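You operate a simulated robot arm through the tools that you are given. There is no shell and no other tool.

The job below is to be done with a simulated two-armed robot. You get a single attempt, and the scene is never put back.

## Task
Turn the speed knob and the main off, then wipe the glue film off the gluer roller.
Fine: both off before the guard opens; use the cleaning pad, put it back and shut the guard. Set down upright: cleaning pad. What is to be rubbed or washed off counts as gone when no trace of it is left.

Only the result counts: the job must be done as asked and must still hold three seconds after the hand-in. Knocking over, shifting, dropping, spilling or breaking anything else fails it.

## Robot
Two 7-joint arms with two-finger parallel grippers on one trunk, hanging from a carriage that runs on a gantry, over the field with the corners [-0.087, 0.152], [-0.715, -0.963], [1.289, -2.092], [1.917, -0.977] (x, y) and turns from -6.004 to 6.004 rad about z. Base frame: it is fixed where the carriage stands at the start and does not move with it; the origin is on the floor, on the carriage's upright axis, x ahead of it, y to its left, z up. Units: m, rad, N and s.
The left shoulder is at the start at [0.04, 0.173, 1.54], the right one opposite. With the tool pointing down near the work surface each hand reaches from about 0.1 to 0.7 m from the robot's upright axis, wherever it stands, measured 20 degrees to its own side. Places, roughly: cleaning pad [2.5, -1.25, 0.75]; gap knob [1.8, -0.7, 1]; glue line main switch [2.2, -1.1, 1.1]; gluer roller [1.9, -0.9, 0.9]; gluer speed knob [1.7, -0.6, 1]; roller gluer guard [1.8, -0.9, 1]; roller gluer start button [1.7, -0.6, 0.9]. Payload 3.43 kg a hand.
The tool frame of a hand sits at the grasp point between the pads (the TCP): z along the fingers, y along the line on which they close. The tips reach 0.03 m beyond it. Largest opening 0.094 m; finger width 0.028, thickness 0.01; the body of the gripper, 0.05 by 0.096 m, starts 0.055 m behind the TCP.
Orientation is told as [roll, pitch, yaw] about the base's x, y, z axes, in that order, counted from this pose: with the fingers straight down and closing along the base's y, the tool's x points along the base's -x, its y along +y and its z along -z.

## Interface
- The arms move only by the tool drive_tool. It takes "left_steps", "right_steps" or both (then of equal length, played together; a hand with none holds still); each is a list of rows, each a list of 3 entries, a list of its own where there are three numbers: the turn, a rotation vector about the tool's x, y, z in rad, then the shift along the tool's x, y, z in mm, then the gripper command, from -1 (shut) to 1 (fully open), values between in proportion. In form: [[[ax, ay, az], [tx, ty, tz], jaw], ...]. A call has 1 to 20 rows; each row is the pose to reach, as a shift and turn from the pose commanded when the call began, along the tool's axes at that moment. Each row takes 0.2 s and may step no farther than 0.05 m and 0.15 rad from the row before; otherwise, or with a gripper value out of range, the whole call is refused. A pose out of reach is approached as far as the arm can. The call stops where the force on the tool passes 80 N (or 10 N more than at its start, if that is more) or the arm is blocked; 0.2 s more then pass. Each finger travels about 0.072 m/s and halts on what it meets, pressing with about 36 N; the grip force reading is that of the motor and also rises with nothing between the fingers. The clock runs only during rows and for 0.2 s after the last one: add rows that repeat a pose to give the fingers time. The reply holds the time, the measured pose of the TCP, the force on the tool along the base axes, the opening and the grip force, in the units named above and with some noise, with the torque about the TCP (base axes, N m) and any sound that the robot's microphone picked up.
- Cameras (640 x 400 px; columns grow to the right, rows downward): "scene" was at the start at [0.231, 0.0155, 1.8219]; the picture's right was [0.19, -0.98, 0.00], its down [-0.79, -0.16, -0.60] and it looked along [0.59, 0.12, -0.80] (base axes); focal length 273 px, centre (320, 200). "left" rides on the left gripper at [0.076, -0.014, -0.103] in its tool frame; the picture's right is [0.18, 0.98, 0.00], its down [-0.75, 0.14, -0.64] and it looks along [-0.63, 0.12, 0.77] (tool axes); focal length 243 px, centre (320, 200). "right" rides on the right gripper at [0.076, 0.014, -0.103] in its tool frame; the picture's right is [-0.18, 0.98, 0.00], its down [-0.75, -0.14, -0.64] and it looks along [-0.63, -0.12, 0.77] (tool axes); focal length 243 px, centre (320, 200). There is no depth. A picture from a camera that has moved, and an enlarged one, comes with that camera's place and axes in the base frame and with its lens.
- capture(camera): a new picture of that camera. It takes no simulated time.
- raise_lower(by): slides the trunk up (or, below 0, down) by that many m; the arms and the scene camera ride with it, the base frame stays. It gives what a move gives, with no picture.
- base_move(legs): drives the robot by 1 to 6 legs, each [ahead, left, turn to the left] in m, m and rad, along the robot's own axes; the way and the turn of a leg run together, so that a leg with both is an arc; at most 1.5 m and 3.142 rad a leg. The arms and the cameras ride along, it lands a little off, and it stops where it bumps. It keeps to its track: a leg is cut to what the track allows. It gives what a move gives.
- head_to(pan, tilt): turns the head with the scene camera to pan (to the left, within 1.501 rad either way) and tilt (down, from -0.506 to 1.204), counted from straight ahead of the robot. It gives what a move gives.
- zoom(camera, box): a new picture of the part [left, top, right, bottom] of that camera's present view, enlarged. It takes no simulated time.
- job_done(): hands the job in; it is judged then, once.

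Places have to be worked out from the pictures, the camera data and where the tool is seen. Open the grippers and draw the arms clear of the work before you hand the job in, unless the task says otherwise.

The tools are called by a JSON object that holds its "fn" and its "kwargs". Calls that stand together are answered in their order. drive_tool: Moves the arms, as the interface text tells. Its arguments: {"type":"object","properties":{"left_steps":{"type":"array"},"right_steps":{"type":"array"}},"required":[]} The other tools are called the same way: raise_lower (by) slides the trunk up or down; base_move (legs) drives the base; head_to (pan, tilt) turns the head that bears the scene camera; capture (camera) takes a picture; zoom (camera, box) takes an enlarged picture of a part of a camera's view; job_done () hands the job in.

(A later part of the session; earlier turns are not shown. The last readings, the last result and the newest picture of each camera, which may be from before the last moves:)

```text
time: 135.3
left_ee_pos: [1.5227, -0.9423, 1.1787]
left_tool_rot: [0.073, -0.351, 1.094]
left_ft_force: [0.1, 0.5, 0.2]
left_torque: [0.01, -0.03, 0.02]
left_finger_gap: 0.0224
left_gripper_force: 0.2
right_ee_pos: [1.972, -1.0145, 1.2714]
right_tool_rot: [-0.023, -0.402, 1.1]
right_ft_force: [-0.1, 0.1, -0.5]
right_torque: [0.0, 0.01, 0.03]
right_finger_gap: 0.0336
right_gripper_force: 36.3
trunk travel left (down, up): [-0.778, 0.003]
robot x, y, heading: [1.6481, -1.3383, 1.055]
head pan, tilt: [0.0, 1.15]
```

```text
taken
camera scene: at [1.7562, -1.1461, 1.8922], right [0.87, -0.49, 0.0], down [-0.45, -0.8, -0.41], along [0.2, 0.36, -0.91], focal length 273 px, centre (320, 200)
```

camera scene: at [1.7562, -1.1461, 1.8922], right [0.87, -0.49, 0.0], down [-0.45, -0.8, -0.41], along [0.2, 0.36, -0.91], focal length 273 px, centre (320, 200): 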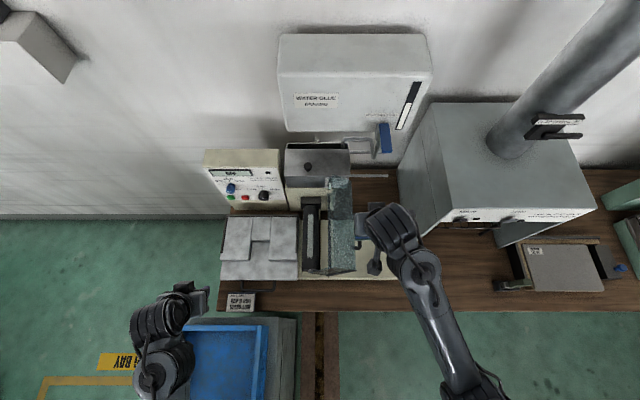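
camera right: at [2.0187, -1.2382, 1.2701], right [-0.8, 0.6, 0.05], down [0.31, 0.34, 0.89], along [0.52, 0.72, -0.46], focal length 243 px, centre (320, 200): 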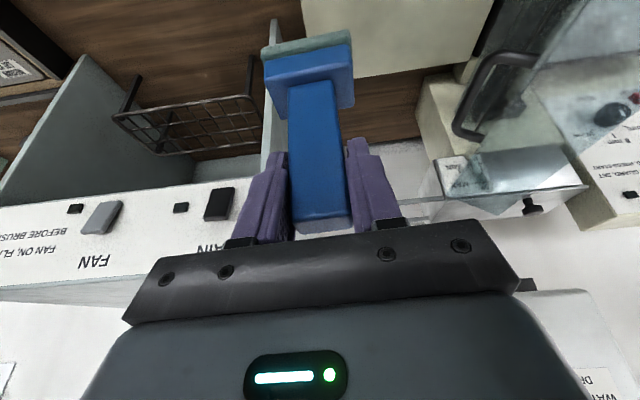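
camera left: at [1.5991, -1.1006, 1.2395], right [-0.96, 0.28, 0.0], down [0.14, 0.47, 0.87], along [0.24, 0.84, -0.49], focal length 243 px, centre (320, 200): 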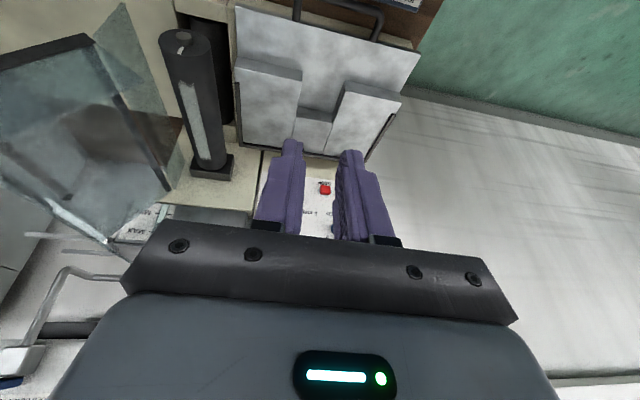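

Clear of the guard so far. Second half: over the roller mid-length at z≈1.27.

{"fn": "drive_tool", "kwargs": {"right_steps": [[[0, 0, 0.01], [-6, 15, 3], -1], [[0, 0, 0.02], [-15, 37, 6], -1], [[0, 0, 0.03], [-25, 62, 11], -1], [[0, 0, 0.04], [-35, 87, 15], -1], [[0, 0, 0.045], [-45, 112, 19], -1], [[0, 0, 0.045], [-55, 137, 23], -1], [[0, 0, 0.045], [-64, 159, 27], -1], [[0, 0, 0.045], [-64, 159, 27], -1]]}}

{"fn": "capture", "kwargs": {"camera": "scene"}}

{"fn": "capture", "kwargs": {"camera": "right"}}

{"fn": "capture", "kwargs": {"camera": "left"}}

```text
time: 137.1
left_ee_pos: [1.5221, -0.942, 1.1792]
left_tool_rot: [0.071, -0.35, 1.094]
left_ft_force: [0.2, 0.4, -0.3]
left_torque: [0.0, 0.01, -0.01]
left_finger_gap: 0.0225
left_gripper_force: 0.0
right_ee_pos: [1.865, -0.8764, 1.2711]
right_tool_rot: [-0.003, -0.403, 1.051]
right_ft_force: [0.5, -0.3, -0.9]
right_torque: [0.0, 0.02, 0.01]
right_finger_gap: 0.0334
right_gripper_force: 36.2
trunk travel left (down, up): [-0.778, 0.003]
robot x, y, heading: [1.6495, -1.338, 1.053]
head pan, tilt: [0.0, 1.15]
```

```text
taken
camera scene: at [1.7562, -1.1461, 1.8922], right [0.87, -0.49, 0.0], down [-0.45, -0.8, -0.41], along [0.2, 0.36, -0.91], focal length 273 px, centre (320, 200)
```

scene: 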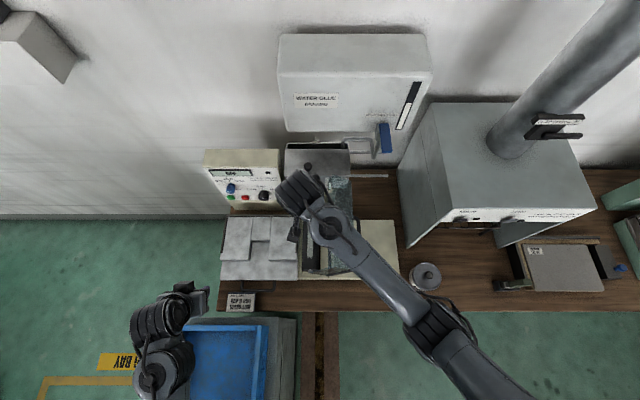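

```text
taken
camera right: at [1.798, -0.9656, 1.3343], right [-0.77, 0.64, 0.07], down [0.34, 0.31, 0.89], along [0.54, 0.71, -0.46], focal length 243 px, centre (320, 200)
```

right: 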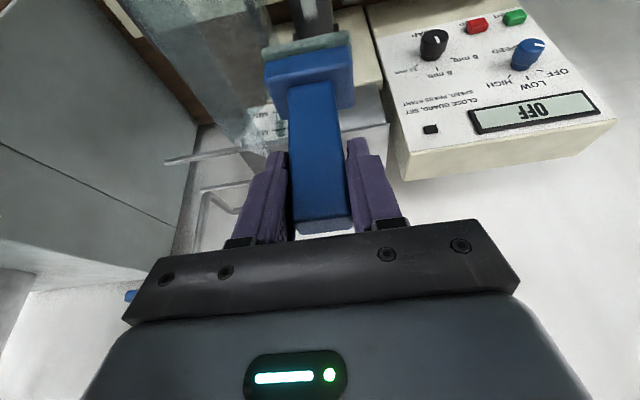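

```text
taken
camera left: at [1.4936, -1.0461, 1.2483], right [-0.96, 0.28, 0.0], down [0.14, 0.47, 0.87], along [0.24, 0.84, -0.49], focal length 243 px, centre (320, 200)
```

left: 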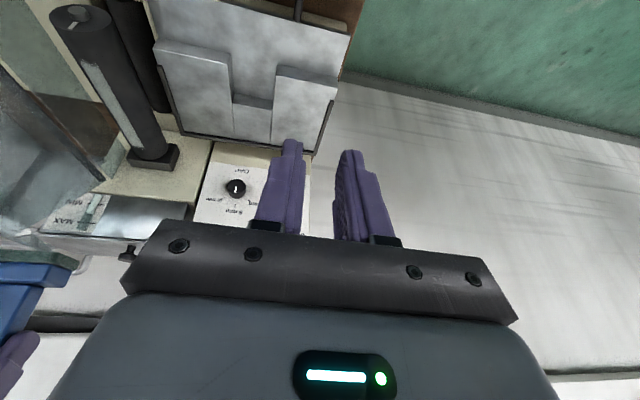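

The pad is above the roller's middle. I lower it to about 2.5 cm above contact and check from the left camera.

{"fn": "drive_tool", "kwargs": {"right_steps": [[[0, 0, 0], [6, 0, 14], -1], [[0, 0, 0], [18, 0, 42], -1], [[0, 0, 0], [32, 0, 75], -1], [[0, 0, 0], [46, 0, 108], -1], [[0, 0, 0], [60, 0, 141], -1], [[0, 0, 0], [71, 0, 167], -1], [[0, 0, 0], [77, 0, 181], -1], [[0, 0, 0], [77, 0, 181], -1]]}}

{"fn": "capture", "kwargs": {"camera": "left"}}

{"fn": "capture", "kwargs": {"camera": "right"}}

{"fn": "zoom", "kwargs": {"camera": "scene", "box": [250, 150, 410, 290]}}

```text
time: 138.9
left_ee_pos: [1.5219, -0.9412, 1.1785]
left_tool_rot: [0.073, -0.349, 1.095]
left_ft_force: [-0.3, 0.5, 0.7]
left_torque: [0.03, -0.01, -0.04]
left_finger_gap: 0.0224
left_gripper_force: 0.0
right_ee_pos: [1.8677, -0.8793, 1.0738]
right_tool_rot: [-0.001, -0.403, 1.051]
right_ft_force: [0.5, 0.2, -0.9]
right_torque: [0.01, -0.01, 0.05]
right_finger_gap: 0.0335
right_gripper_force: 35.8
trunk travel left (down, up): [-0.778, 0.003]
robot x, y, heading: [1.6494, -1.3405, 1.057]
head pan, tilt: [0.0, 1.15]
```

```text
taken
camera left: at [1.4936, -1.0461, 1.2483], right [-0.96, 0.28, 0.0], down [0.14, 0.47, 0.87], along [0.24, 0.84, -0.49], focal length 243 px, centre (320, 200)
```

left: 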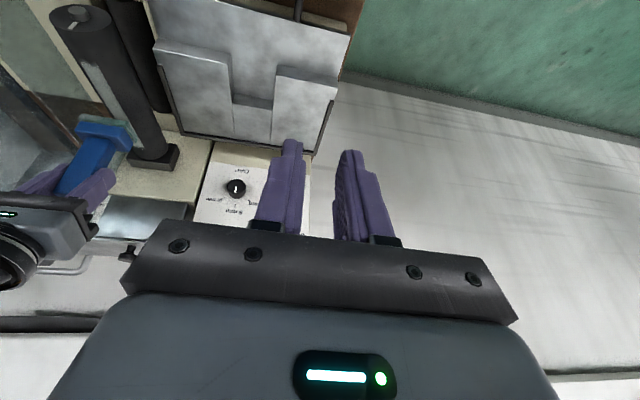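

```text
taken
camera right: at [1.7991, -0.9675, 1.1369], right [-0.77, 0.64, 0.07], down [0.34, 0.31, 0.89], along [0.54, 0.71, -0.46], focal length 243 px, centre (320, 200)
```

right: 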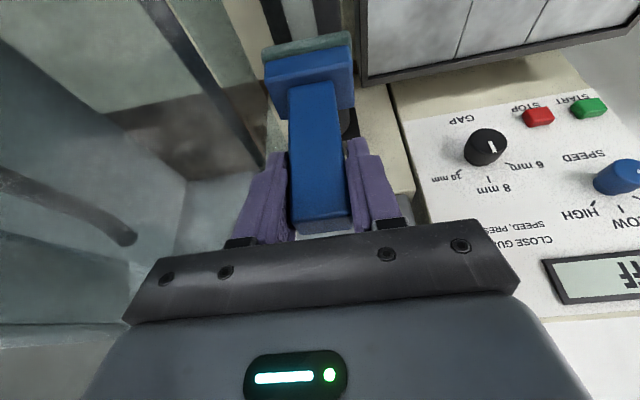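

```text
2.86 times, centred on (330, 220) of scene
camera zoom: at [1.7562, -1.1461, 1.8922], right [0.87, -0.49, 0.0], down [-0.45, -0.8, -0.41], along [0.2, 0.36, -0.91], focal length 779 px, centre (291, 143)
```

zoom: 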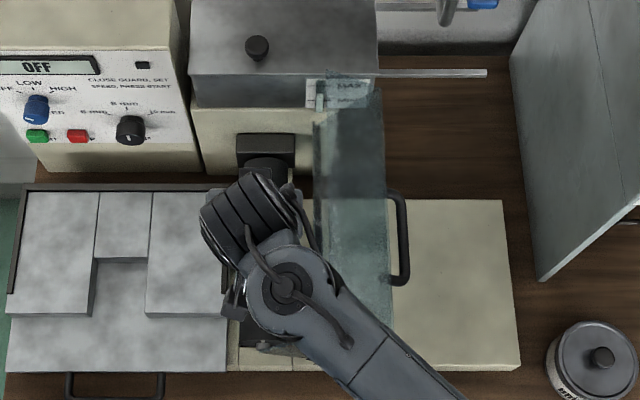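

Pad about 2.5 cm above the roller, aligned. I lower it 20 mm in small steps and read the force.

{"fn": "drive_tool", "kwargs": {"right_steps": [[[0, 0, 0], [2, 0, 4.6], -1], [[0, 0, 0], [3.9, 0, 9.2], -1], [[0, 0, 0], [5.8, 0, 13.8], -1], [[0, 0, 0], [7, 0, 16.6], -1], [[0, 0, 0], [8.2, 0, 19.3], -1]]}}

```text
time: 140.1
left_ee_pos: [1.5226, -0.9419, 1.1783]
left_tool_rot: [0.07, -0.35, 1.095]
left_ft_force: [-0.4, 0.5, 0.0]
left_torque: [-0.01, 0.0, -0.01]
left_finger_gap: 0.0227
left_gripper_force: 0.0
right_ee_pos: [1.8665, -0.8776, 1.0519]
right_tool_rot: [-0.001, -0.403, 1.051]
right_ft_force: [0.1, -0.5, -0.3]
right_torque: [0.01, 0.01, 0.01]
right_finger_gap: 0.0335
right_gripper_force: 35.9
trunk travel left (down, up): [-0.778, 0.003]
robot x, y, heading: [1.65, -1.3382, 1.062]
head pan, tilt: [0.0, 1.15]
```

No contact yet at z 1.052. I go down in 2 mm steps for up to 8 mm more.

{"fn": "drive_tool", "kwargs": {"right_steps": [[[0, 0, 0], [0.8, 0, 1.8], -1], [[0, 0, 0], [1.6, 0, 3.7], -1], [[0, 0, 0], [2.3, 0, 5.5], -1], [[0, 0, 0], [3.1, 0, 7.4], -1]]}}

```text
time: 141.1
left_ee_pos: [1.5224, -0.9412, 1.1783]
left_tool_rot: [0.07, -0.352, 1.095]
left_ft_force: [-0.8, 0.6, 0.8]
left_torque: [0.02, -0.02, 0.03]
left_finger_gap: 0.0228
left_gripper_force: 0.1
right_ee_pos: [1.8652, -0.8791, 1.0452]
right_tool_rot: [0.0, -0.404, 1.052]
right_ft_force: [-0.2, -2.3, 8.2]
right_torque: [-0.14, -0.06, -0.04]
right_finger_gap: 0.0338
right_gripper_force: 35.7
trunk travel left (down, up): [-0.778, 0.003]
robot x, y, heading: [1.651, -1.3402, 1.059]
head pan, tilt: [0.0, 1.15]
```

Contact at z≈1.045 (8 N). I press ~1.5 mm more and wipe toward the wall end and back.

{"fn": "drive_tool", "kwargs": {"right_steps": [[[0, 0, 0], [0.6, 0, 1.4], -1], [[0, 0, 0], [-8.6, 0, 5.3], -1], [[0, 0, 0], [-17.8, 0, 9.2], -1], [[0, 0, 0], [-27, 0, 13.1], -1], [[0, 0, 0], [-36.2, 0, 17], -1], [[0, 0, 0], [-45.4, 0, 21], -1], [[0, 0, 0], [-54.6, 0, 24.9], -1], [[0, 0, 0], [-63.8, 0, 28.8], -1], [[0, 0, 0], [-73, 0, 32.7], -1], [[0, 0, 0], [-63.8, 0, 28.8], -1], [[0, 0, 0], [-54.6, 0, 24.9], -1], [[0, 0, 0], [-45.4, 0, 21], -1], [[0, 0, 0], [-36.2, 0, 17], -1], [[0, 0, 0], [-27, 0, 13.1], -1], [[0, 0, 0], [-17.8, 0, 9.2], -1], [[0, 0, 0], [-8.6, 0, 5.3], -1], [[0, 0, 0], [0.6, 0, 1.4], -1]]}}

{"fn": "capture", "kwargs": {"camera": "left"}}

{"fn": "zoom", "kwargs": {"camera": "left", "box": [20, 0, 200, 180]}}

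```text
time: 144.7
left_ee_pos: [1.5217, -0.9425, 1.1788]
left_tool_rot: [0.071, -0.351, 1.094]
left_ft_force: [0.2, -0.4, 0.0]
left_torque: [0.02, -0.04, -0.01]
left_finger_gap: 0.0226
left_gripper_force: 0.1
right_ee_pos: [1.8882, -0.8768, 1.043]
right_tool_rot: [-0.026, -0.418, 1.049]
right_ft_force: [-0.3, 0.2, -0.9]
right_torque: [-0.01, -0.04, 0.0]
right_finger_gap: 0.0335
right_gripper_force: 36.4
trunk travel left (down, up): [-0.778, 0.003]
robot x, y, heading: [1.6474, -1.34, 1.058]
head pan, tilt: [0.0, 1.15]
```

```text
taken
camera left: at [1.4934, -1.0464, 1.2482], right [-0.96, 0.28, 0.0], down [0.14, 0.47, 0.87], along [0.24, 0.84, -0.49], focal length 243 px, centre (320, 200)
```

left: 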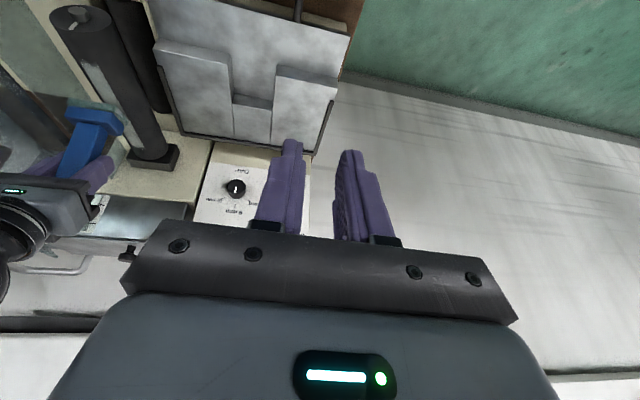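

```text
2.22 times, centred on (110, 90) of left
camera zoom: at [1.4934, -1.0464, 1.2482], right [-0.96, 0.28, 0.0], down [0.14, 0.47, 0.87], along [0.24, 0.84, -0.49], focal length 539 px, centre (787, 444)
```

zoom: 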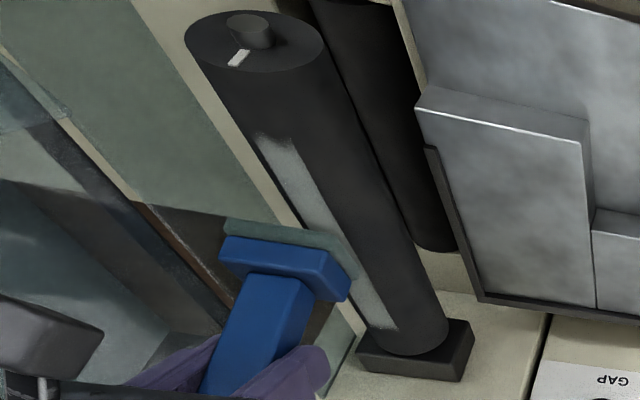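

The pad ended ~2 cm off to the right without force and the film is still there; I check the settled pose.

{"fn": "drive_tool", "kwargs": {"right_steps": [[[0, 0, 0], [0, 0, 0], -1], [[0, 0, 0], [0, 0, 0], -1]]}}

{"fn": "capture", "kwargs": {"camera": "right"}}

{"fn": "zoom", "kwargs": {"camera": "scene", "box": [250, 150, 410, 290]}}

```text
time: 145.3
left_ee_pos: [1.5232, -0.9423, 1.1791]
left_tool_rot: [0.072, -0.351, 1.094]
left_ft_force: [0.9, -0.3, -0.1]
left_torque: [0.02, -0.01, 0.01]
left_finger_gap: 0.0228
left_gripper_force: 0.0
right_ee_pos: [1.8881, -0.8792, 1.0415]
right_tool_rot: [-0.029, -0.417, 1.049]
right_ft_force: [1.2, 0.1, 0.8]
right_torque: [0.03, -0.02, -0.02]
right_finger_gap: 0.0337
right_gripper_force: 36.2
trunk travel left (down, up): [-0.778, 0.003]
robot x, y, heading: [1.6525, -1.337, 1.059]
head pan, tilt: [0.0, 1.15]
```

```text
taken
camera right: at [1.8172, -0.9658, 1.1039], right [-0.76, 0.64, 0.05], down [0.32, 0.31, 0.9], along [0.56, 0.7, -0.44], focal length 243 px, centre (320, 200)
```

right: 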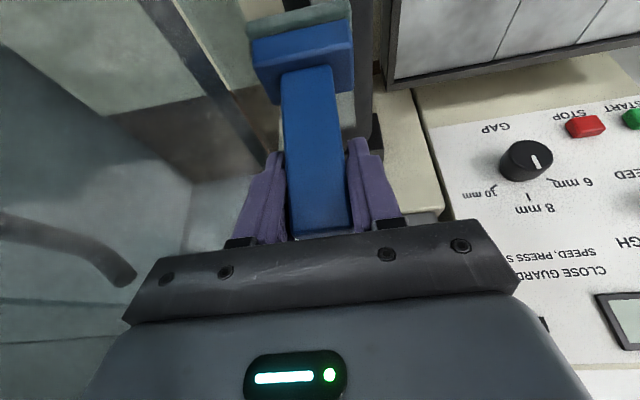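

```text
2.86 times, centred on (330, 220) of scene
camera zoom: at [1.7562, -1.146, 1.8923], right [0.87, -0.49, 0.0], down [-0.45, -0.8, -0.41], along [0.2, 0.36, -0.91], focal length 779 px, centre (291, 143)
```

zoom: 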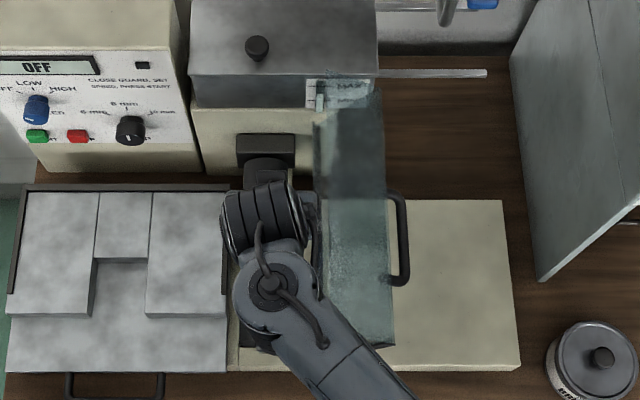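

The pose is offset 2 cm to +e1 with no tool force, and the pad seems slightly shifted in the grip. I lift 40 mm and move back over the roller to see whether the arm follows.

{"fn": "drive_tool", "kwargs": {"right_steps": [[[0, 0, 0], [-4, 0, -9], -1], [[0, 0, 0], [-8, 0, -18], -1], [[0, 0, 0], [-12, 0, -28], -1], [[0, 0, 0], [-16, 0, -37], -1], [[0, 0, 0], [-16, 10, -37], -1], [[0, 0, 0], [-16, 20, -37], -1], [[0, 0, 0], [-16, 20, -37], -1]]}}

{"fn": "capture", "kwargs": {"camera": "right"}}

{"fn": "zoom", "kwargs": {"camera": "left", "box": [0, 0, 200, 180]}}

```text
time: 147.1
left_ee_pos: [1.5216, -0.9426, 1.1789]
left_tool_rot: [0.071, -0.351, 1.095]
left_ft_force: [-1.0, 1.2, 0.1]
left_torque: [-0.03, -0.02, 0.01]
left_finger_gap: 0.0226
left_gripper_force: 0.0
right_ee_pos: [1.8807, -0.8873, 1.0616]
right_tool_rot: [-0.063, -0.391, 1.062]
right_ft_force: [-0.4, -0.6, -0.5]
right_torque: [0.02, -0.02, -0.01]
right_finger_gap: 0.0333
right_gripper_force: 36.0
trunk travel left (down, up): [-0.778, 0.003]
robot x, y, heading: [1.6502, -1.3395, 1.056]
head pan, tilt: [0.0, 1.15]
stopped in row 7 (right hand): the arm was blocked; the commanded pose is now the measured one
```

```text
taken
camera right: at [1.8078, -0.973, 1.1257], right [-0.76, 0.65, 0.01], down [0.31, 0.34, 0.89], along [0.57, 0.68, -0.46], focal length 243 px, centre (320, 200)
```

right: 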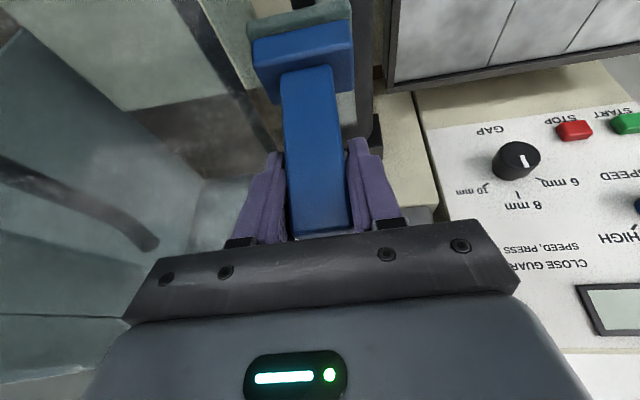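

```text
2.22 times, centred on (100, 90) of left
camera zoom: at [1.4939, -1.0462, 1.2482], right [-0.96, 0.28, 0.0], down [0.14, 0.47, 0.87], along [0.24, 0.84, -0.49], focal length 539 px, centre (809, 444)
```

zoom: 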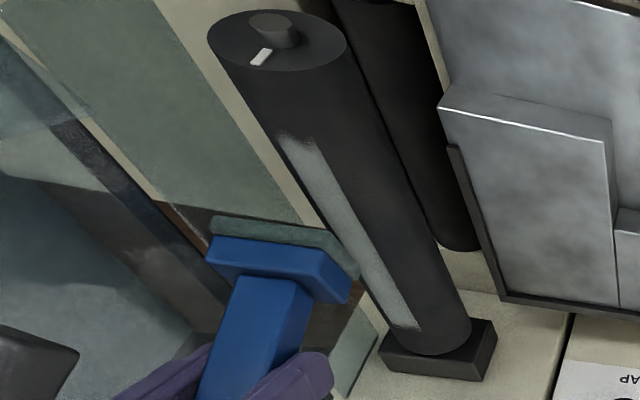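

The arm reports being blocked by something. I look closely at the right hand and guard in both views before moving further.

{"fn": "zoom", "kwargs": {"camera": "scene", "box": [290, 190, 390, 280]}}

{"fn": "zoom", "kwargs": {"camera": "left", "box": [0, 60, 200, 280]}}

{"fn": "zoom", "kwargs": {"camera": "scene", "box": [270, 160, 510, 400]}}

```text
4.44 times, centred on (340, 235) of scene
camera zoom: at [1.7563, -1.1461, 1.8922], right [0.87, -0.49, 0.0], down [-0.45, -0.8, -0.41], along [0.2, 0.36, -0.91], focal length 1212 px, centre (231, 44)
```

zoom: 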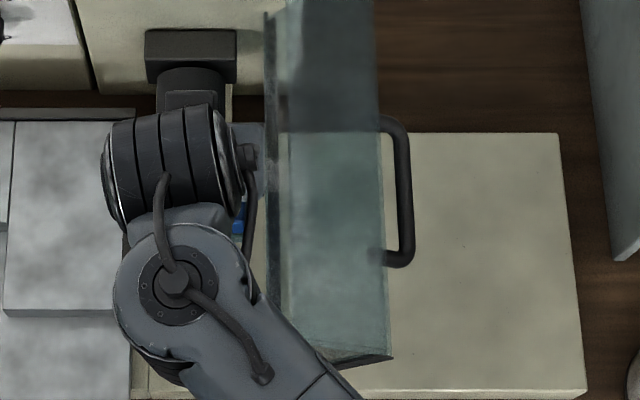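

```text
1.82 times, centred on (100, 170) of left
camera zoom: at [1.4939, -1.0462, 1.2482], right [-0.96, 0.28, 0.0], down [0.14, 0.47, 0.87], along [0.24, 0.84, -0.49], focal length 441 px, centre (720, 254)
```

zoom: 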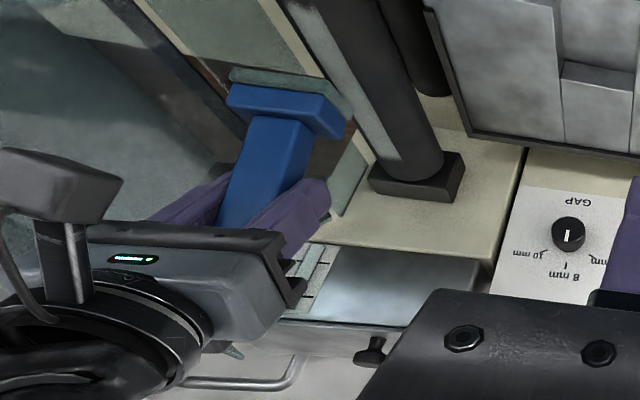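

```text
1.67 times, centred on (390, 280) of scene
camera zoom: at [1.7563, -1.1461, 1.8922], right [0.87, -0.49, 0.0], down [-0.45, -0.8, -0.41], along [0.2, 0.36, -0.91], focal length 455 px, centre (203, 67)
```

zoom: 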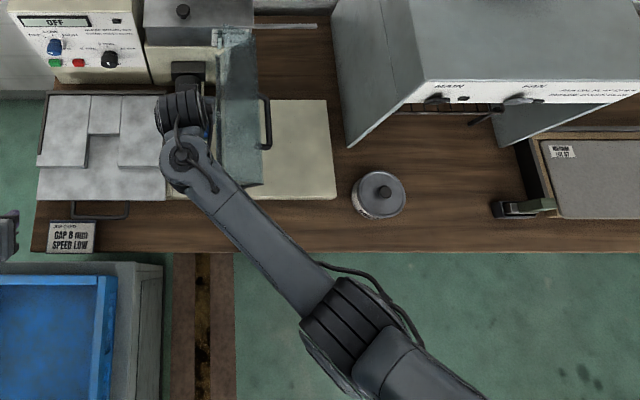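

I try a pure vertical lift to test whether upward motion is free.

{"fn": "drive_tool", "kwargs": {"right_steps": [[[0, 0, 0], [-4, 0, -9], -1], [[0, 0, 0], [-8, 0, -18], -1], [[0, 0, 0], [-14, 0, -32], -1], [[0, 0, 0], [-20, 0, -46], -1], [[0, 0, 0], [-26, 0, -60], -1], [[0, 0, 0], [-26, 0, -60], -1]]}}

{"fn": "zoom", "kwargs": {"camera": "scene", "box": [270, 160, 510, 400]}}

{"fn": "capture", "kwargs": {"camera": "right"}}

```text
time: 148.5
left_ee_pos: [1.5221, -0.9419, 1.1793]
left_tool_rot: [0.072, -0.351, 1.095]
left_ft_force: [0.1, 0.5, -0.3]
left_torque: [-0.02, -0.01, 0.01]
left_finger_gap: 0.0227
left_gripper_force: 0.2
right_ee_pos: [1.8767, -0.8844, 1.1281]
right_tool_rot: [-0.06, -0.39, 1.062]
right_ft_force: [-0.1, -0.2, -0.5]
right_torque: [0.02, -0.01, 0.01]
right_finger_gap: 0.0334
right_gripper_force: 35.9
trunk travel left (down, up): [-0.778, 0.003]
robot x, y, heading: [1.6509, -1.3389, 1.057]
head pan, tilt: [0.0, 1.15]
```

```text
1.67 times, centred on (390, 280) of scene
camera zoom: at [1.7562, -1.146, 1.8922], right [0.87, -0.49, 0.0], down [-0.45, -0.8, -0.41], along [0.2, 0.36, -0.91], focal length 455 px, centre (203, 67)
```

zoom: 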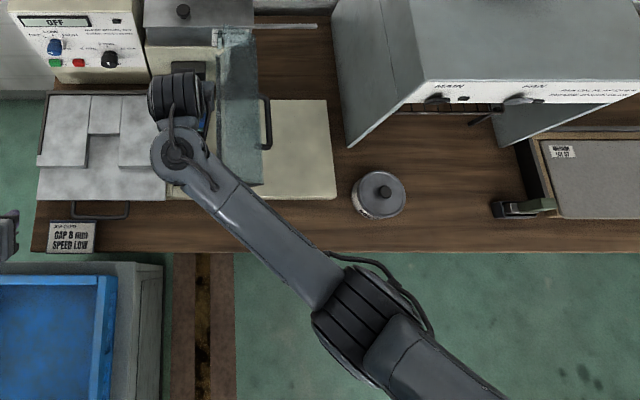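

```text
taken
camera right: at [1.8046, -0.9697, 1.1922], right [-0.76, 0.65, 0.02], down [0.31, 0.34, 0.89], along [0.57, 0.68, -0.46], focal length 243 px, centre (320, 200)
```

right: 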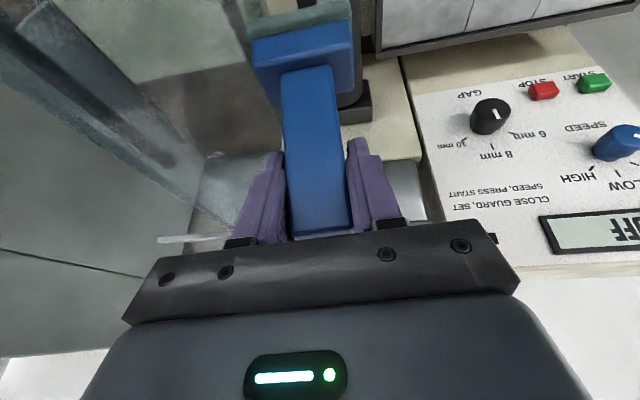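

Upward is free. The pad has pivoted a little in the jaws from the drag. I check the film's state from the left camera.

{"fn": "zoom", "kwargs": {"camera": "left", "box": [40, 0, 180, 170]}}

```text
2.35 times, centred on (110, 85) of left
camera zoom: at [1.4936, -1.0461, 1.2483], right [-0.96, 0.28, 0.0], down [0.14, 0.47, 0.87], along [0.24, 0.84, -0.49], focal length 571 px, centre (814, 471)
```

zoom: 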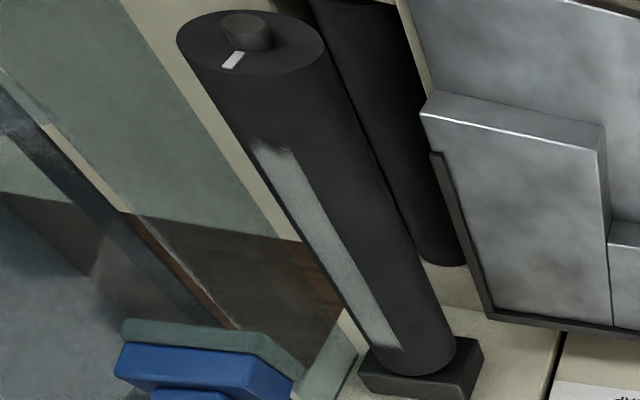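

The block is most likely a joint limit from reaching across the body, so I'll re-stand further left. First I lift the pad to z≈1.2 and pull it 8 cm back from the wall.

{"fn": "drive_tool", "kwargs": {"right_steps": [[[0, 0, 0], [3, 0, -14], -1], [[0, 0, 0], [10, 0, -30], -1], [[0, 0, 0], [19, 0, -48], -1], [[0, 0, 0], [28, 0, -66], -1], [[0, 0, 0], [37, 0, -84], -1], [[0, 0, 0], [45, 0, -100], -1]]}}

{"fn": "base_move", "kwargs": {"legs": [[0.08, 0.13, 0]]}}

{"fn": "capture", "kwargs": {"camera": "scene"}}

{"fn": "capture", "kwargs": {"camera": "right"}}

```text
time: 149.9
left_ee_pos: [1.5228, -0.9414, 1.1787]
left_tool_rot: [0.072, -0.351, 1.095]
left_ft_force: [-0.6, -0.3, 0.8]
left_torque: [-0.01, -0.03, -0.01]
left_finger_gap: 0.0226
left_gripper_force: 0.1
right_ee_pos: [1.8336, -0.9511, 1.2041]
right_tool_rot: [-0.059, -0.392, 1.061]
right_ft_force: [0.2, -1.4, -0.7]
right_torque: [-0.01, 0.01, 0.02]
right_finger_gap: 0.0336
right_gripper_force: 36.1
trunk travel left (down, up): [-0.778, 0.003]
robot x, y, heading: [1.6505, -1.3368, 1.06]
head pan, tilt: [0.0, 1.15]
```

```text
time: 151.3
left_ee_pos: [1.4478, -0.8106, 1.1793]
left_tool_rot: [0.072, -0.349, 1.092]
left_ft_force: [0.9, 0.2, 0.2]
left_torque: [-0.01, -0.02, -0.01]
left_finger_gap: 0.0223
left_gripper_force: 0.0
right_ee_pos: [1.7578, -0.8204, 1.2045]
right_tool_rot: [-0.06, -0.39, 1.058]
right_ft_force: [0.3, 0.3, -1.4]
right_torque: [0.0, 0.01, -0.02]
right_finger_gap: 0.0334
right_gripper_force: 35.9
trunk travel left (down, up): [-0.778, 0.003]
robot x, y, heading: [1.574, -1.2064, 1.057]
head pan, tilt: [0.0, 1.15]
```

```text
taken
camera scene: at [1.6805, -1.0148, 1.8922], right [0.87, -0.49, 0.0], down [-0.45, -0.79, -0.41], along [0.2, 0.36, -0.91], focal length 273 px, centre (320, 200)
```

scene: 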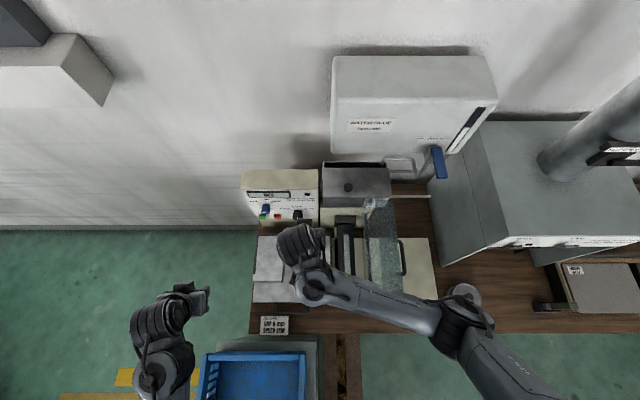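

```text
taken
camera right: at [1.6857, -0.9053, 1.2687], right [-0.76, 0.65, 0.02], down [0.31, 0.34, 0.89], along [0.57, 0.68, -0.46], focal length 243 px, centre (320, 200)
```

right: 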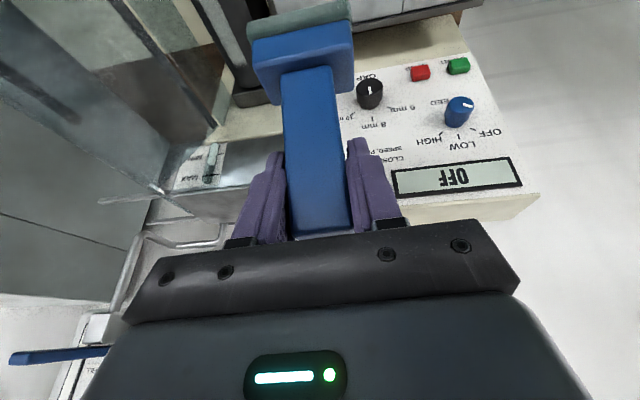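

I'm now better placed (roller ≈0.43 m ahead, 0.09 m right). I correct the pad tilt (~0.18 rad) and roll via the wrist and move back over the roller at z≈1.2.

{"fn": "drive_tool", "kwargs": {"right_steps": [[[-0.007, 0.022, 0.003], [0, -10, 0], -1], [[-0.014, 0.045, 0.006], [0, -25, 0], -1], [[-0.021, 0.067, 0.009], [0, -45, 0], -1], [[-0.028, 0.09, 0.012], [0, -65, 0], -1], [[-0.035, 0.112, 0.015], [0, -85, 0], -1], [[-0.042, 0.135, 0.018], [0, -103, 0], -1], [[-0.055, 0.18, 0.023], [0, -118, 0], -1], [[-0.055, 0.18, 0.023], [0, -123, 0], -1], [[-0.055, 0.18, 0.023], [0, -123, 0], -1]]}}

{"fn": "capture", "kwargs": {"camera": "right"}}

{"fn": "capture", "kwargs": {"camera": "left"}}

```text
time: 153.3
left_ee_pos: [1.4466, -0.8103, 1.1799]
left_tool_rot: [0.072, -0.352, 1.093]
left_ft_force: [0.0, 0.4, 0.4]
left_torque: [0.01, 0.01, 0.04]
left_finger_gap: 0.0225
left_gripper_force: 0.1
right_ee_pos: [1.8632, -0.8827, 1.2116]
right_tool_rot: [0.004, -0.212, 1.031]
right_ft_force: [-0.6, 0.3, -1.7]
right_torque: [0.01, -0.02, 0.0]
right_finger_gap: 0.0335
right_gripper_force: 36.3
trunk travel left (down, up): [-0.778, 0.003]
robot x, y, heading: [1.5713, -1.2076, 1.054]
head pan, tilt: [0.0, 1.15]
```

```text
taken
camera right: at [1.8018, -0.958, 1.2957], right [-0.75, 0.66, 0.04], down [0.43, 0.44, 0.79], along [0.5, 0.61, -0.62], focal length 243 px, centre (320, 200)
```

right: 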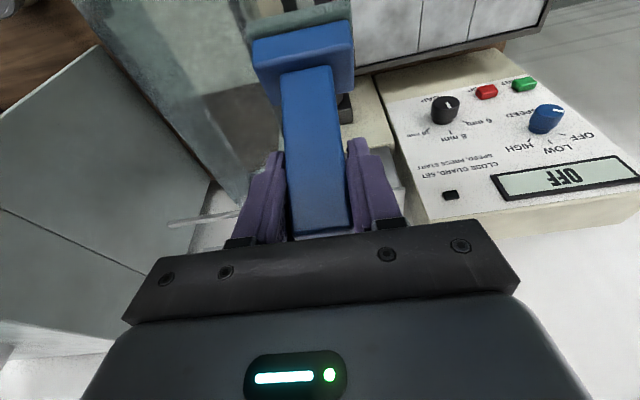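

```text
taken
camera left: at [1.4182, -0.9144, 1.2483], right [-0.96, 0.28, 0.0], down [0.14, 0.47, 0.87], along [0.24, 0.84, -0.49], focal length 243 px, centre (320, 200)
```

left: 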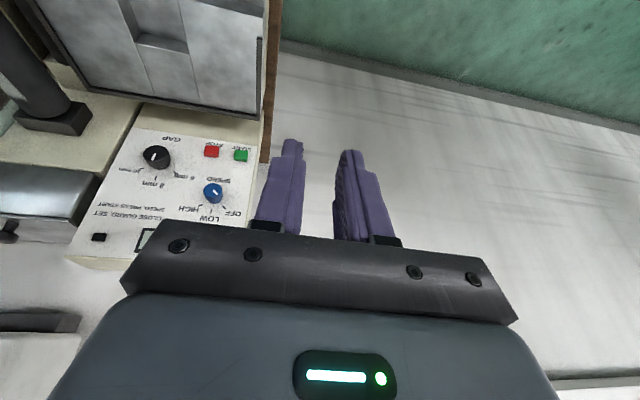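

The pad is back over the roller centre. I bring the left hand to where its camera can watch the roller (shifted right and yawed toward it).

{"fn": "drive_tool", "kwargs": {"left_steps": [[[0.02, 0, 0.05], [4, -15, -1], -0.52], [[0.04, 0, 0.11], [9, -40, -3], -0.52], [[0.06, 0, 0.17], [14, -65, -5], -0.52], [[0.08, 0, 0.22], [19, -90, -7], -0.52], [[0.1, 0, 0.28], [24, -110, -9], -0.52], [[0.12, 0, 0.33], [28, -125, -10], -0.52]]}}

{"fn": "capture", "kwargs": {"camera": "left"}}

```text
time: 154.7
left_ee_pos: [1.5457, -0.8913, 1.1704]
left_tool_rot: [0.068, -0.326, 0.742]
left_ft_force: [0.8, 0.6, -1.2]
left_torque: [0.02, 0.0, 0.03]
left_finger_gap: 0.0228
left_gripper_force: 0.0
right_ee_pos: [1.8636, -0.8836, 1.2121]
right_tool_rot: [0.005, -0.214, 1.029]
right_ft_force: [0.6, 0.0, -0.6]
right_torque: [0.03, 0.0, 0.03]
right_finger_gap: 0.0336
right_gripper_force: 36.1
trunk travel left (down, up): [-0.778, 0.003]
robot x, y, heading: [1.5783, -1.2046, 1.056]
head pan, tilt: [0.0, 1.15]
```

```text
taken
camera left: at [1.484, -0.978, 1.2425], right [-0.81, 0.59, 0.0], down [0.31, 0.41, 0.86], along [0.5, 0.69, -0.51], focal length 243 px, centre (320, 200)
```

left: 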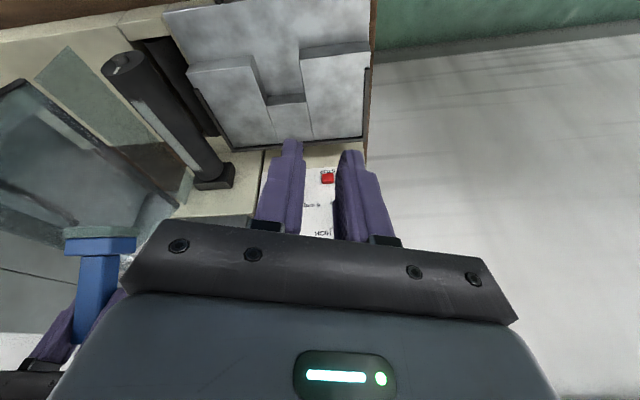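

Now the left camera sees both roller and pad. I lower the pad to z≈1.065.

{"fn": "drive_tool", "kwargs": {"right_steps": [[[0, 0, 0], [3, 0, 14], -1], [[0, 0, 0], [9, 0, 42], -1], [[0, 0, 0], [16, 0, 74], -1], [[0, 0, 0], [22, 0, 103], -1], [[0, 0, 0], [27, 0, 127], -1], [[0, 0, 0], [30, 0, 141], -1], [[0, 0, 0], [30, 0, 141], -1]]}}

{"fn": "capture", "kwargs": {"camera": "left"}}

{"fn": "zoom", "kwargs": {"camera": "left", "box": [60, 30, 260, 230]}}

```text
time: 156.3
left_ee_pos: [1.5463, -0.8919, 1.1702]
left_tool_rot: [0.065, -0.329, 0.742]
left_ft_force: [0.2, -0.2, -0.3]
left_torque: [0.0, 0.0, 0.01]
left_finger_gap: 0.0226
left_gripper_force: 0.1
right_ee_pos: [1.8645, -0.8821, 1.0645]
right_tool_rot: [0.006, -0.214, 1.03]
right_ft_force: [0.1, -0.4, -0.4]
right_torque: [-0.02, -0.04, -0.01]
right_finger_gap: 0.0337
right_gripper_force: 36.3
trunk travel left (down, up): [-0.778, 0.003]
robot x, y, heading: [1.5742, -1.2075, 1.057]
head pan, tilt: [0.0, 1.15]
```

```text
taken
camera left: at [1.484, -0.978, 1.2426], right [-0.81, 0.59, 0.0], down [0.31, 0.41, 0.86], along [0.51, 0.69, -0.51], focal length 243 px, centre (320, 200)
```

left: 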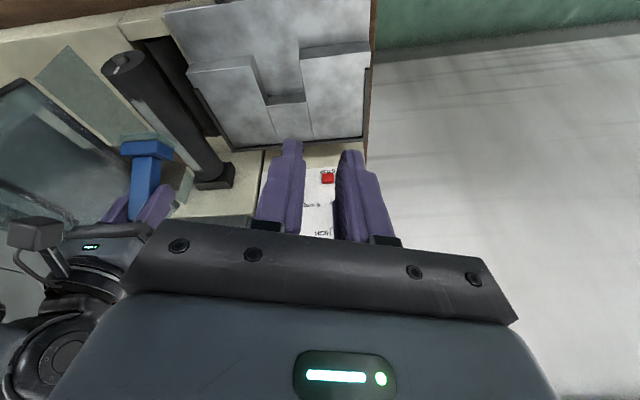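

```text
2.00 times, centred on (160, 130) of left
camera zoom: at [1.484, -0.978, 1.2426], right [-0.81, 0.59, 0.0], down [0.31, 0.41, 0.86], along [0.51, 0.69, -0.51], focal length 485 px, centre (640, 340)
```

zoom: 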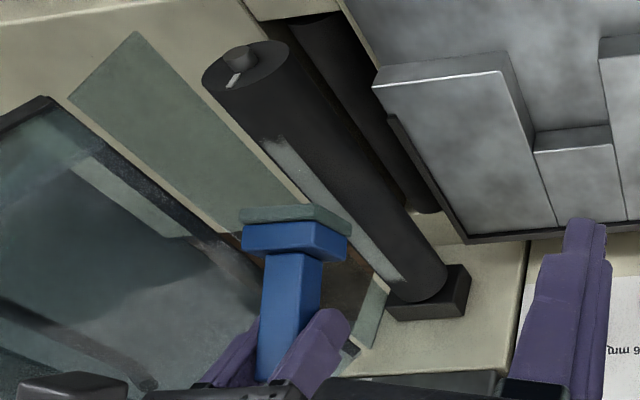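

Pad 2 cm above the film, level. I descend to light contact in 2 mm steps.

{"fn": "drive_tool", "kwargs": {"right_steps": [[[0, 0, 0], [1.5, 0, 6.8], -1], [[0, 0, 0], [2.8, 0, 12.7], -1], [[0, 0, 0], [3.6, 0, 16.6], -1], [[0, 0, 0], [4, 0, 18.6], -1]]}}

```text
time: 157.3
left_ee_pos: [1.5469, -0.8919, 1.1699]
left_tool_rot: [0.065, -0.328, 0.743]
left_ft_force: [-0.2, 0.3, -0.3]
left_torque: [-0.05, 0.0, 0.01]
left_finger_gap: 0.0225
left_gripper_force: 0.0
right_ee_pos: [1.8626, -0.8823, 1.0477]
right_tool_rot: [0.005, -0.213, 1.03]
right_ft_force: [0.3, 0.3, 0.1]
right_torque: [0.0, -0.01, 0.0]
right_finger_gap: 0.0336
right_gripper_force: 35.6
trunk travel left (down, up): [-0.778, 0.003]
robot x, y, heading: [1.5744, -1.2072, 1.055]
head pan, tilt: [0.0, 1.15]
```

{"fn": "drive_tool", "kwargs": {"right_steps": [[[0, 0, 0], [0.3, 0, 1.5], -1], [[0, 0, 0], [0.6, 0, 2.9], -1], [[0, 0, 0], [0.9, 0, 4.4], -1]]}}

```text
time: 158.1
left_ee_pos: [1.5454, -0.892, 1.1704]
left_tool_rot: [0.068, -0.329, 0.743]
left_ft_force: [-0.6, 0.2, -0.2]
left_torque: [-0.01, -0.03, 0.0]
left_finger_gap: 0.0225
left_gripper_force: 0.0
right_ee_pos: [1.8643, -0.8811, 1.0425]
right_tool_rot: [0.003, -0.211, 1.03]
right_ft_force: [-1.0, -0.1, -0.9]
right_torque: [-0.02, 0.0, 0.01]
right_finger_gap: 0.0338
right_gripper_force: 35.9
trunk travel left (down, up): [-0.778, 0.003]
robot x, y, heading: [1.5737, -1.2074, 1.058]
head pan, tilt: [0.0, 1.15]
```

Still no contact at z 1.0425 (the pad's height in the grip changed slightly). I continue down in 1.5 mm steps.

{"fn": "drive_tool", "kwargs": {"right_steps": [[[0, 0, 0], [0.3, 0, 1.5], -1], [[0, 0, 0], [0.6, 0, 2.9], -1], [[0, 0, 0], [0.9, 0, 4.4], -1]]}}

{"fn": "zoom", "kwargs": {"camera": "left", "box": [60, 30, 260, 230]}}

```text
time: 158.9
left_ee_pos: [1.5454, -0.8914, 1.172]
left_tool_rot: [0.066, -0.329, 0.743]
left_ft_force: [0.5, -0.3, -0.4]
left_torque: [0.0, 0.02, -0.02]
left_finger_gap: 0.0227
left_gripper_force: 0.0
right_ee_pos: [1.8629, -0.8802, 1.0388]
right_tool_rot: [0.007, -0.214, 1.028]
right_ft_force: [0.4, -2.4, 5.0]
right_torque: [-0.29, 0.12, -0.02]
right_finger_gap: 0.0336
right_gripper_force: 36.5
trunk travel left (down, up): [-0.778, 0.003]
robot x, y, heading: [1.5728, -1.2069, 1.058]
head pan, tilt: [0.0, 1.15]
```

```text
2.00 times, centred on (160, 130) of left
camera zoom: at [1.4841, -0.9781, 1.2427], right [-0.81, 0.59, 0.0], down [0.31, 0.41, 0.86], along [0.51, 0.69, -0.51], focal length 485 px, centre (640, 340)
```

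zoom: 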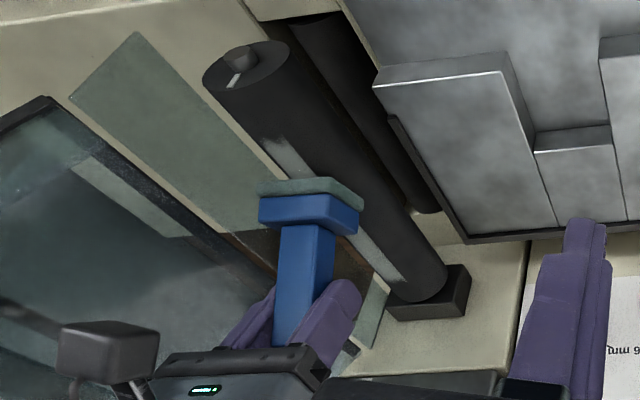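

Light contact (5 N) at z 1.0388. I make short strokes of ±20 mm along the roller and look for an effect.

{"fn": "drive_tool", "kwargs": {"right_steps": [[[0, 0, 0], [-4.8, 0, 1.6], -1], [[0, 0, 0], [-9.7, 0, 2.6], -1], [[0, 0, 0], [-14.5, 0, 3.7], -1], [[0, 0, 0], [-19.4, 0, 4.7], -1], [[0, 0, 0], [-9.7, 0, 2.6], -1], [[0, 0, 0], [0, 0, 0.5], -1], [[0, 0, 0], [9.9, 0, -1.6], -1], [[0, 0, 0], [19.7, 0, -3.7], -1], [[0, 0, 0], [9.9, 0, -1.6], -1], [[0, 0, 0], [0, 0, 0.5], -1]]}}

{"fn": "zoom", "kwargs": {"camera": "left", "box": [60, 30, 260, 230]}}

```text
time: 161.1
left_ee_pos: [1.5462, -0.8914, 1.1709]
left_tool_rot: [0.068, -0.328, 0.743]
left_ft_force: [-0.1, -0.1, 0.8]
left_torque: [0.02, -0.01, -0.02]
left_finger_gap: 0.0225
left_gripper_force: 0.0
right_ee_pos: [1.8625, -0.882, 1.0382]
right_tool_rot: [0.003, -0.211, 1.03]
right_ft_force: [-0.1, 0.7, -0.8]
right_torque: [0.02, -0.05, 0.0]
right_finger_gap: 0.0335
right_gripper_force: 36.4
trunk travel left (down, up): [-0.778, 0.003]
robot x, y, heading: [1.5736, -1.2096, 1.056]
head pan, tilt: [0.0, 1.15]
```

```text
2.00 times, centred on (160, 130) of left
camera zoom: at [1.484, -0.9779, 1.2426], right [-0.81, 0.59, 0.0], down [0.31, 0.41, 0.86], along [0.51, 0.69, -0.51], focal length 485 px, centre (640, 340)
```

zoom: 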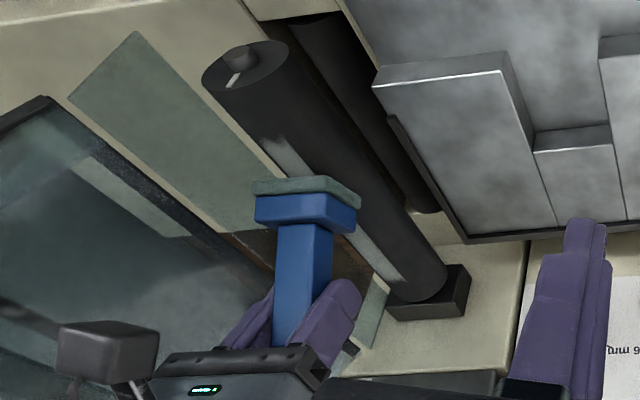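

Contact was lost after the strokes (pad settled level). I lift 30 mm to inspect the film.

{"fn": "drive_tool", "kwargs": {"right_steps": [[[0, 0, 0], [-2, 0, -10], -1], [[0, 0, 0], [-4, 0, -20], -1], [[0, 0, 0], [-8, 0, -39], -1], [[0, 0, 0], [-12, 0, -58], -1]]}}

{"fn": "zoom", "kwargs": {"camera": "left", "box": [90, 40, 240, 200]}}

{"fn": "capture", "kwargs": {"camera": "right"}}

```text
time: 162.1
left_ee_pos: [1.5462, -0.8914, 1.1715]
left_tool_rot: [0.066, -0.327, 0.745]
left_ft_force: [-0.3, 0.6, 0.4]
left_torque: [-0.02, -0.03, 0.0]
left_finger_gap: 0.0227
left_gripper_force: 0.0
right_ee_pos: [1.8624, -0.8841, 1.0975]
right_tool_rot: [0.002, -0.213, 1.029]
right_ft_force: [0.5, 0.5, 0.2]
right_torque: [0.02, -0.03, -0.04]
right_finger_gap: 0.0334
right_gripper_force: 35.6
trunk travel left (down, up): [-0.778, 0.003]
robot x, y, heading: [1.575, -1.2052, 1.059]
head pan, tilt: [0.0, 1.15]
```

```text
2.50 times, centred on (165, 120) of left
camera zoom: at [1.4842, -0.978, 1.2426], right [-0.81, 0.59, 0.0], down [0.31, 0.41, 0.86], along [0.51, 0.69, -0.51], focal length 606 px, centre (708, 400)
```

zoom: 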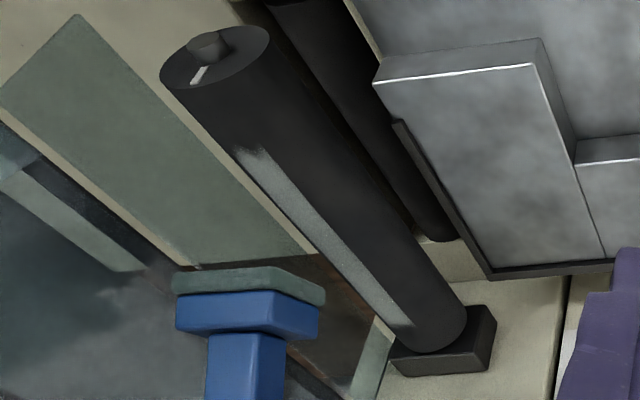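

```text
taken
camera right: at [1.8012, -0.9594, 1.1812], right [-0.75, 0.66, 0.04], down [0.43, 0.44, 0.79], along [0.5, 0.61, -0.62], focal length 243 px, centre (320, 200)
```

right: 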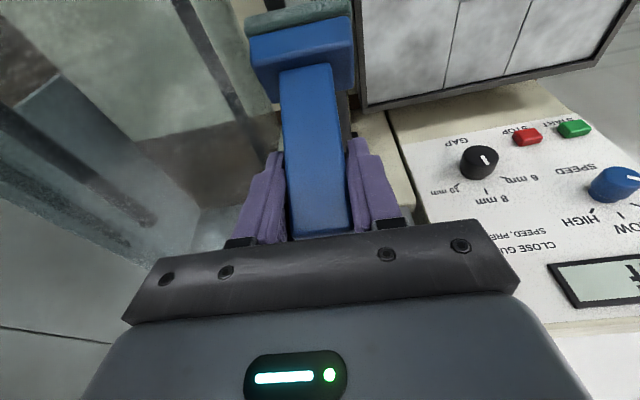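

I zoom further onto the film to judge whether it is thinning.

{"fn": "zoom", "kwargs": {"camera": "left", "box": [120, 80, 200, 170]}}

{"fn": "zoom", "kwargs": {"camera": "scene", "box": [300, 200, 400, 290]}}

```text
4.44 times, centred on (160, 125) of left
camera zoom: at [1.4842, -0.978, 1.2426], right [-0.81, 0.59, 0.0], down [0.31, 0.41, 0.86], along [0.51, 0.69, -0.51], focal length 1078 px, centre (1031, 533)
```

zoom: 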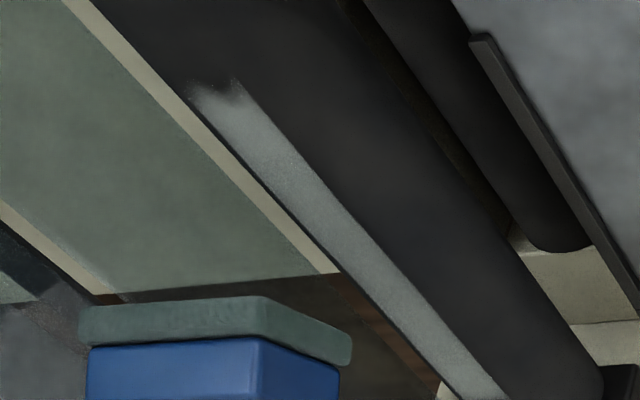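

```text
4.44 times, centred on (350, 245) of scene
camera zoom: at [1.6806, -1.0148, 1.8922], right [0.87, -0.49, 0.0], down [-0.45, -0.79, -0.41], along [0.2, 0.36, -0.91], focal length 1212 px, centre (187, 0)
```

zoom: 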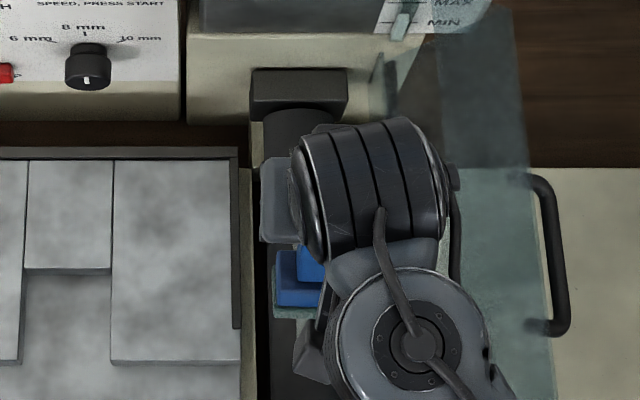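

The film still looks whole, so the pad hardly pressed during the strokes. I go down again to a definite contact of ~10 N with the pad now level.

{"fn": "drive_tool", "kwargs": {"right_steps": [[[0, 0, 0], [4, 0, 20], -1], [[0, 0, 0], [8, 0, 39], -1], [[0, 0, 0], [11, 0, 53], -1], [[0, 0, 0], [12.2, 0, 59], -1], [[0, 0, 0], [12.6, 0, 60.5], -1]]}}

{"fn": "drive_tool", "kwargs": {"right_steps": [[[0, 0, 0], [0.3, 0, 1.5], -1], [[0, 0, 0], [0.5, 0, 2.5], -1]]}}

```text
time: 163.3
left_ee_pos: [1.5456, -0.8913, 1.1707]
left_tool_rot: [0.066, -0.328, 0.744]
left_ft_force: [-0.4, -0.3, -0.2]
left_torque: [0.01, 0.02, 0.02]
left_finger_gap: 0.0225
left_gripper_force: 0.1
right_ee_pos: [1.8629, -0.8816, 1.0377]
right_tool_rot: [0.004, -0.214, 1.03]
right_ft_force: [-1.6, -4.7, 16.8]
right_torque: [-0.84, 0.3, 0.0]
right_finger_gap: 0.0337
right_gripper_force: 36.2
trunk travel left (down, up): [-0.778, 0.003]
robot x, y, heading: [1.572, -1.206, 1.052]
head pan, tilt: [0.0, 1.15]
```

```text
time: 163.9
left_ee_pos: [1.5466, -0.8906, 1.1703]
left_tool_rot: [0.066, -0.328, 0.745]
left_ft_force: [-0.1, -0.1, 0.0]
left_torque: [-0.01, 0.03, 0.01]
left_finger_gap: 0.0226
left_gripper_force: 0.0
right_ee_pos: [1.863, -0.8783, 1.0349]
right_tool_rot: [0.005, -0.217, 1.027]
right_ft_force: [1.0, 0.3, 25.2]
right_torque: [-0.57, 0.18, 0.02]
right_finger_gap: 0.0336
right_gripper_force: 36.2
trunk travel left (down, up): [-0.778, 0.003]
robot x, y, heading: [1.5713, -1.2061, 1.054]
head pan, tilt: [0.0, 1.15]
```

Contact 25 N, but the torque shows it bears on the pad's outer edge. I tilt the tool slightly (+y) in steps to level the pad on the roller.

{"fn": "drive_tool", "kwargs": {"right_steps": [[[0, 0, 0], [0, 0, -1.5], -1], [[0, 0.03, 0], [0, 0, -1.5], -1], [[0, 0.06, 0], [0, 0, -1.5], -1], [[0, 0.06, 0], [0, 0, -1.5], -1]]}}

```text
time: 164.9
left_ee_pos: [1.546, -0.8914, 1.171]
left_tool_rot: [0.066, -0.328, 0.743]
left_ft_force: [0.6, 0.7, -0.4]
left_torque: [-0.02, -0.01, -0.04]
left_finger_gap: 0.0225
left_gripper_force: 0.1
right_ee_pos: [1.8625, -0.8822, 1.0336]
right_tool_rot: [0.004, -0.15, 1.033]
right_ft_force: [1.3, 1.9, 0.3]
right_torque: [0.07, -0.15, 0.02]
right_finger_gap: 0.0338
right_gripper_force: 35.6
trunk travel left (down, up): [-0.778, 0.003]
robot x, y, heading: [1.5772, -1.2051, 1.059]
head pan, tilt: [0.0, 1.15]
```

Edge contact is relieved. I lower 2 mm again to see how the load sits now.

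{"fn": "drive_tool", "kwargs": {"right_steps": [[[0, 0, 0], [0.2, 0, 1], -1], [[0, 0, 0], [0.3, 0, 2], -1], [[0, 0, 0], [0.3, 0, 2], -1]]}}

```text
time: 165.7
left_ee_pos: [1.5459, -0.8912, 1.1698]
left_tool_rot: [0.065, -0.327, 0.744]
left_ft_force: [0.1, -0.6, -0.1]
left_torque: [-0.01, -0.01, 0.02]
left_finger_gap: 0.0225
left_gripper_force: 0.2
right_ee_pos: [1.8631, -0.8824, 1.0334]
right_tool_rot: [0.005, -0.154, 1.031]
right_ft_force: [-2.6, -3.1, 17.4]
right_torque: [-0.8, 0.31, -0.01]
right_finger_gap: 0.0336
right_gripper_force: 36.3
trunk travel left (down, up): [-0.778, 0.003]
robot x, y, heading: [1.5732, -1.2071, 1.056]
head pan, tilt: [0.0, 1.15]
```

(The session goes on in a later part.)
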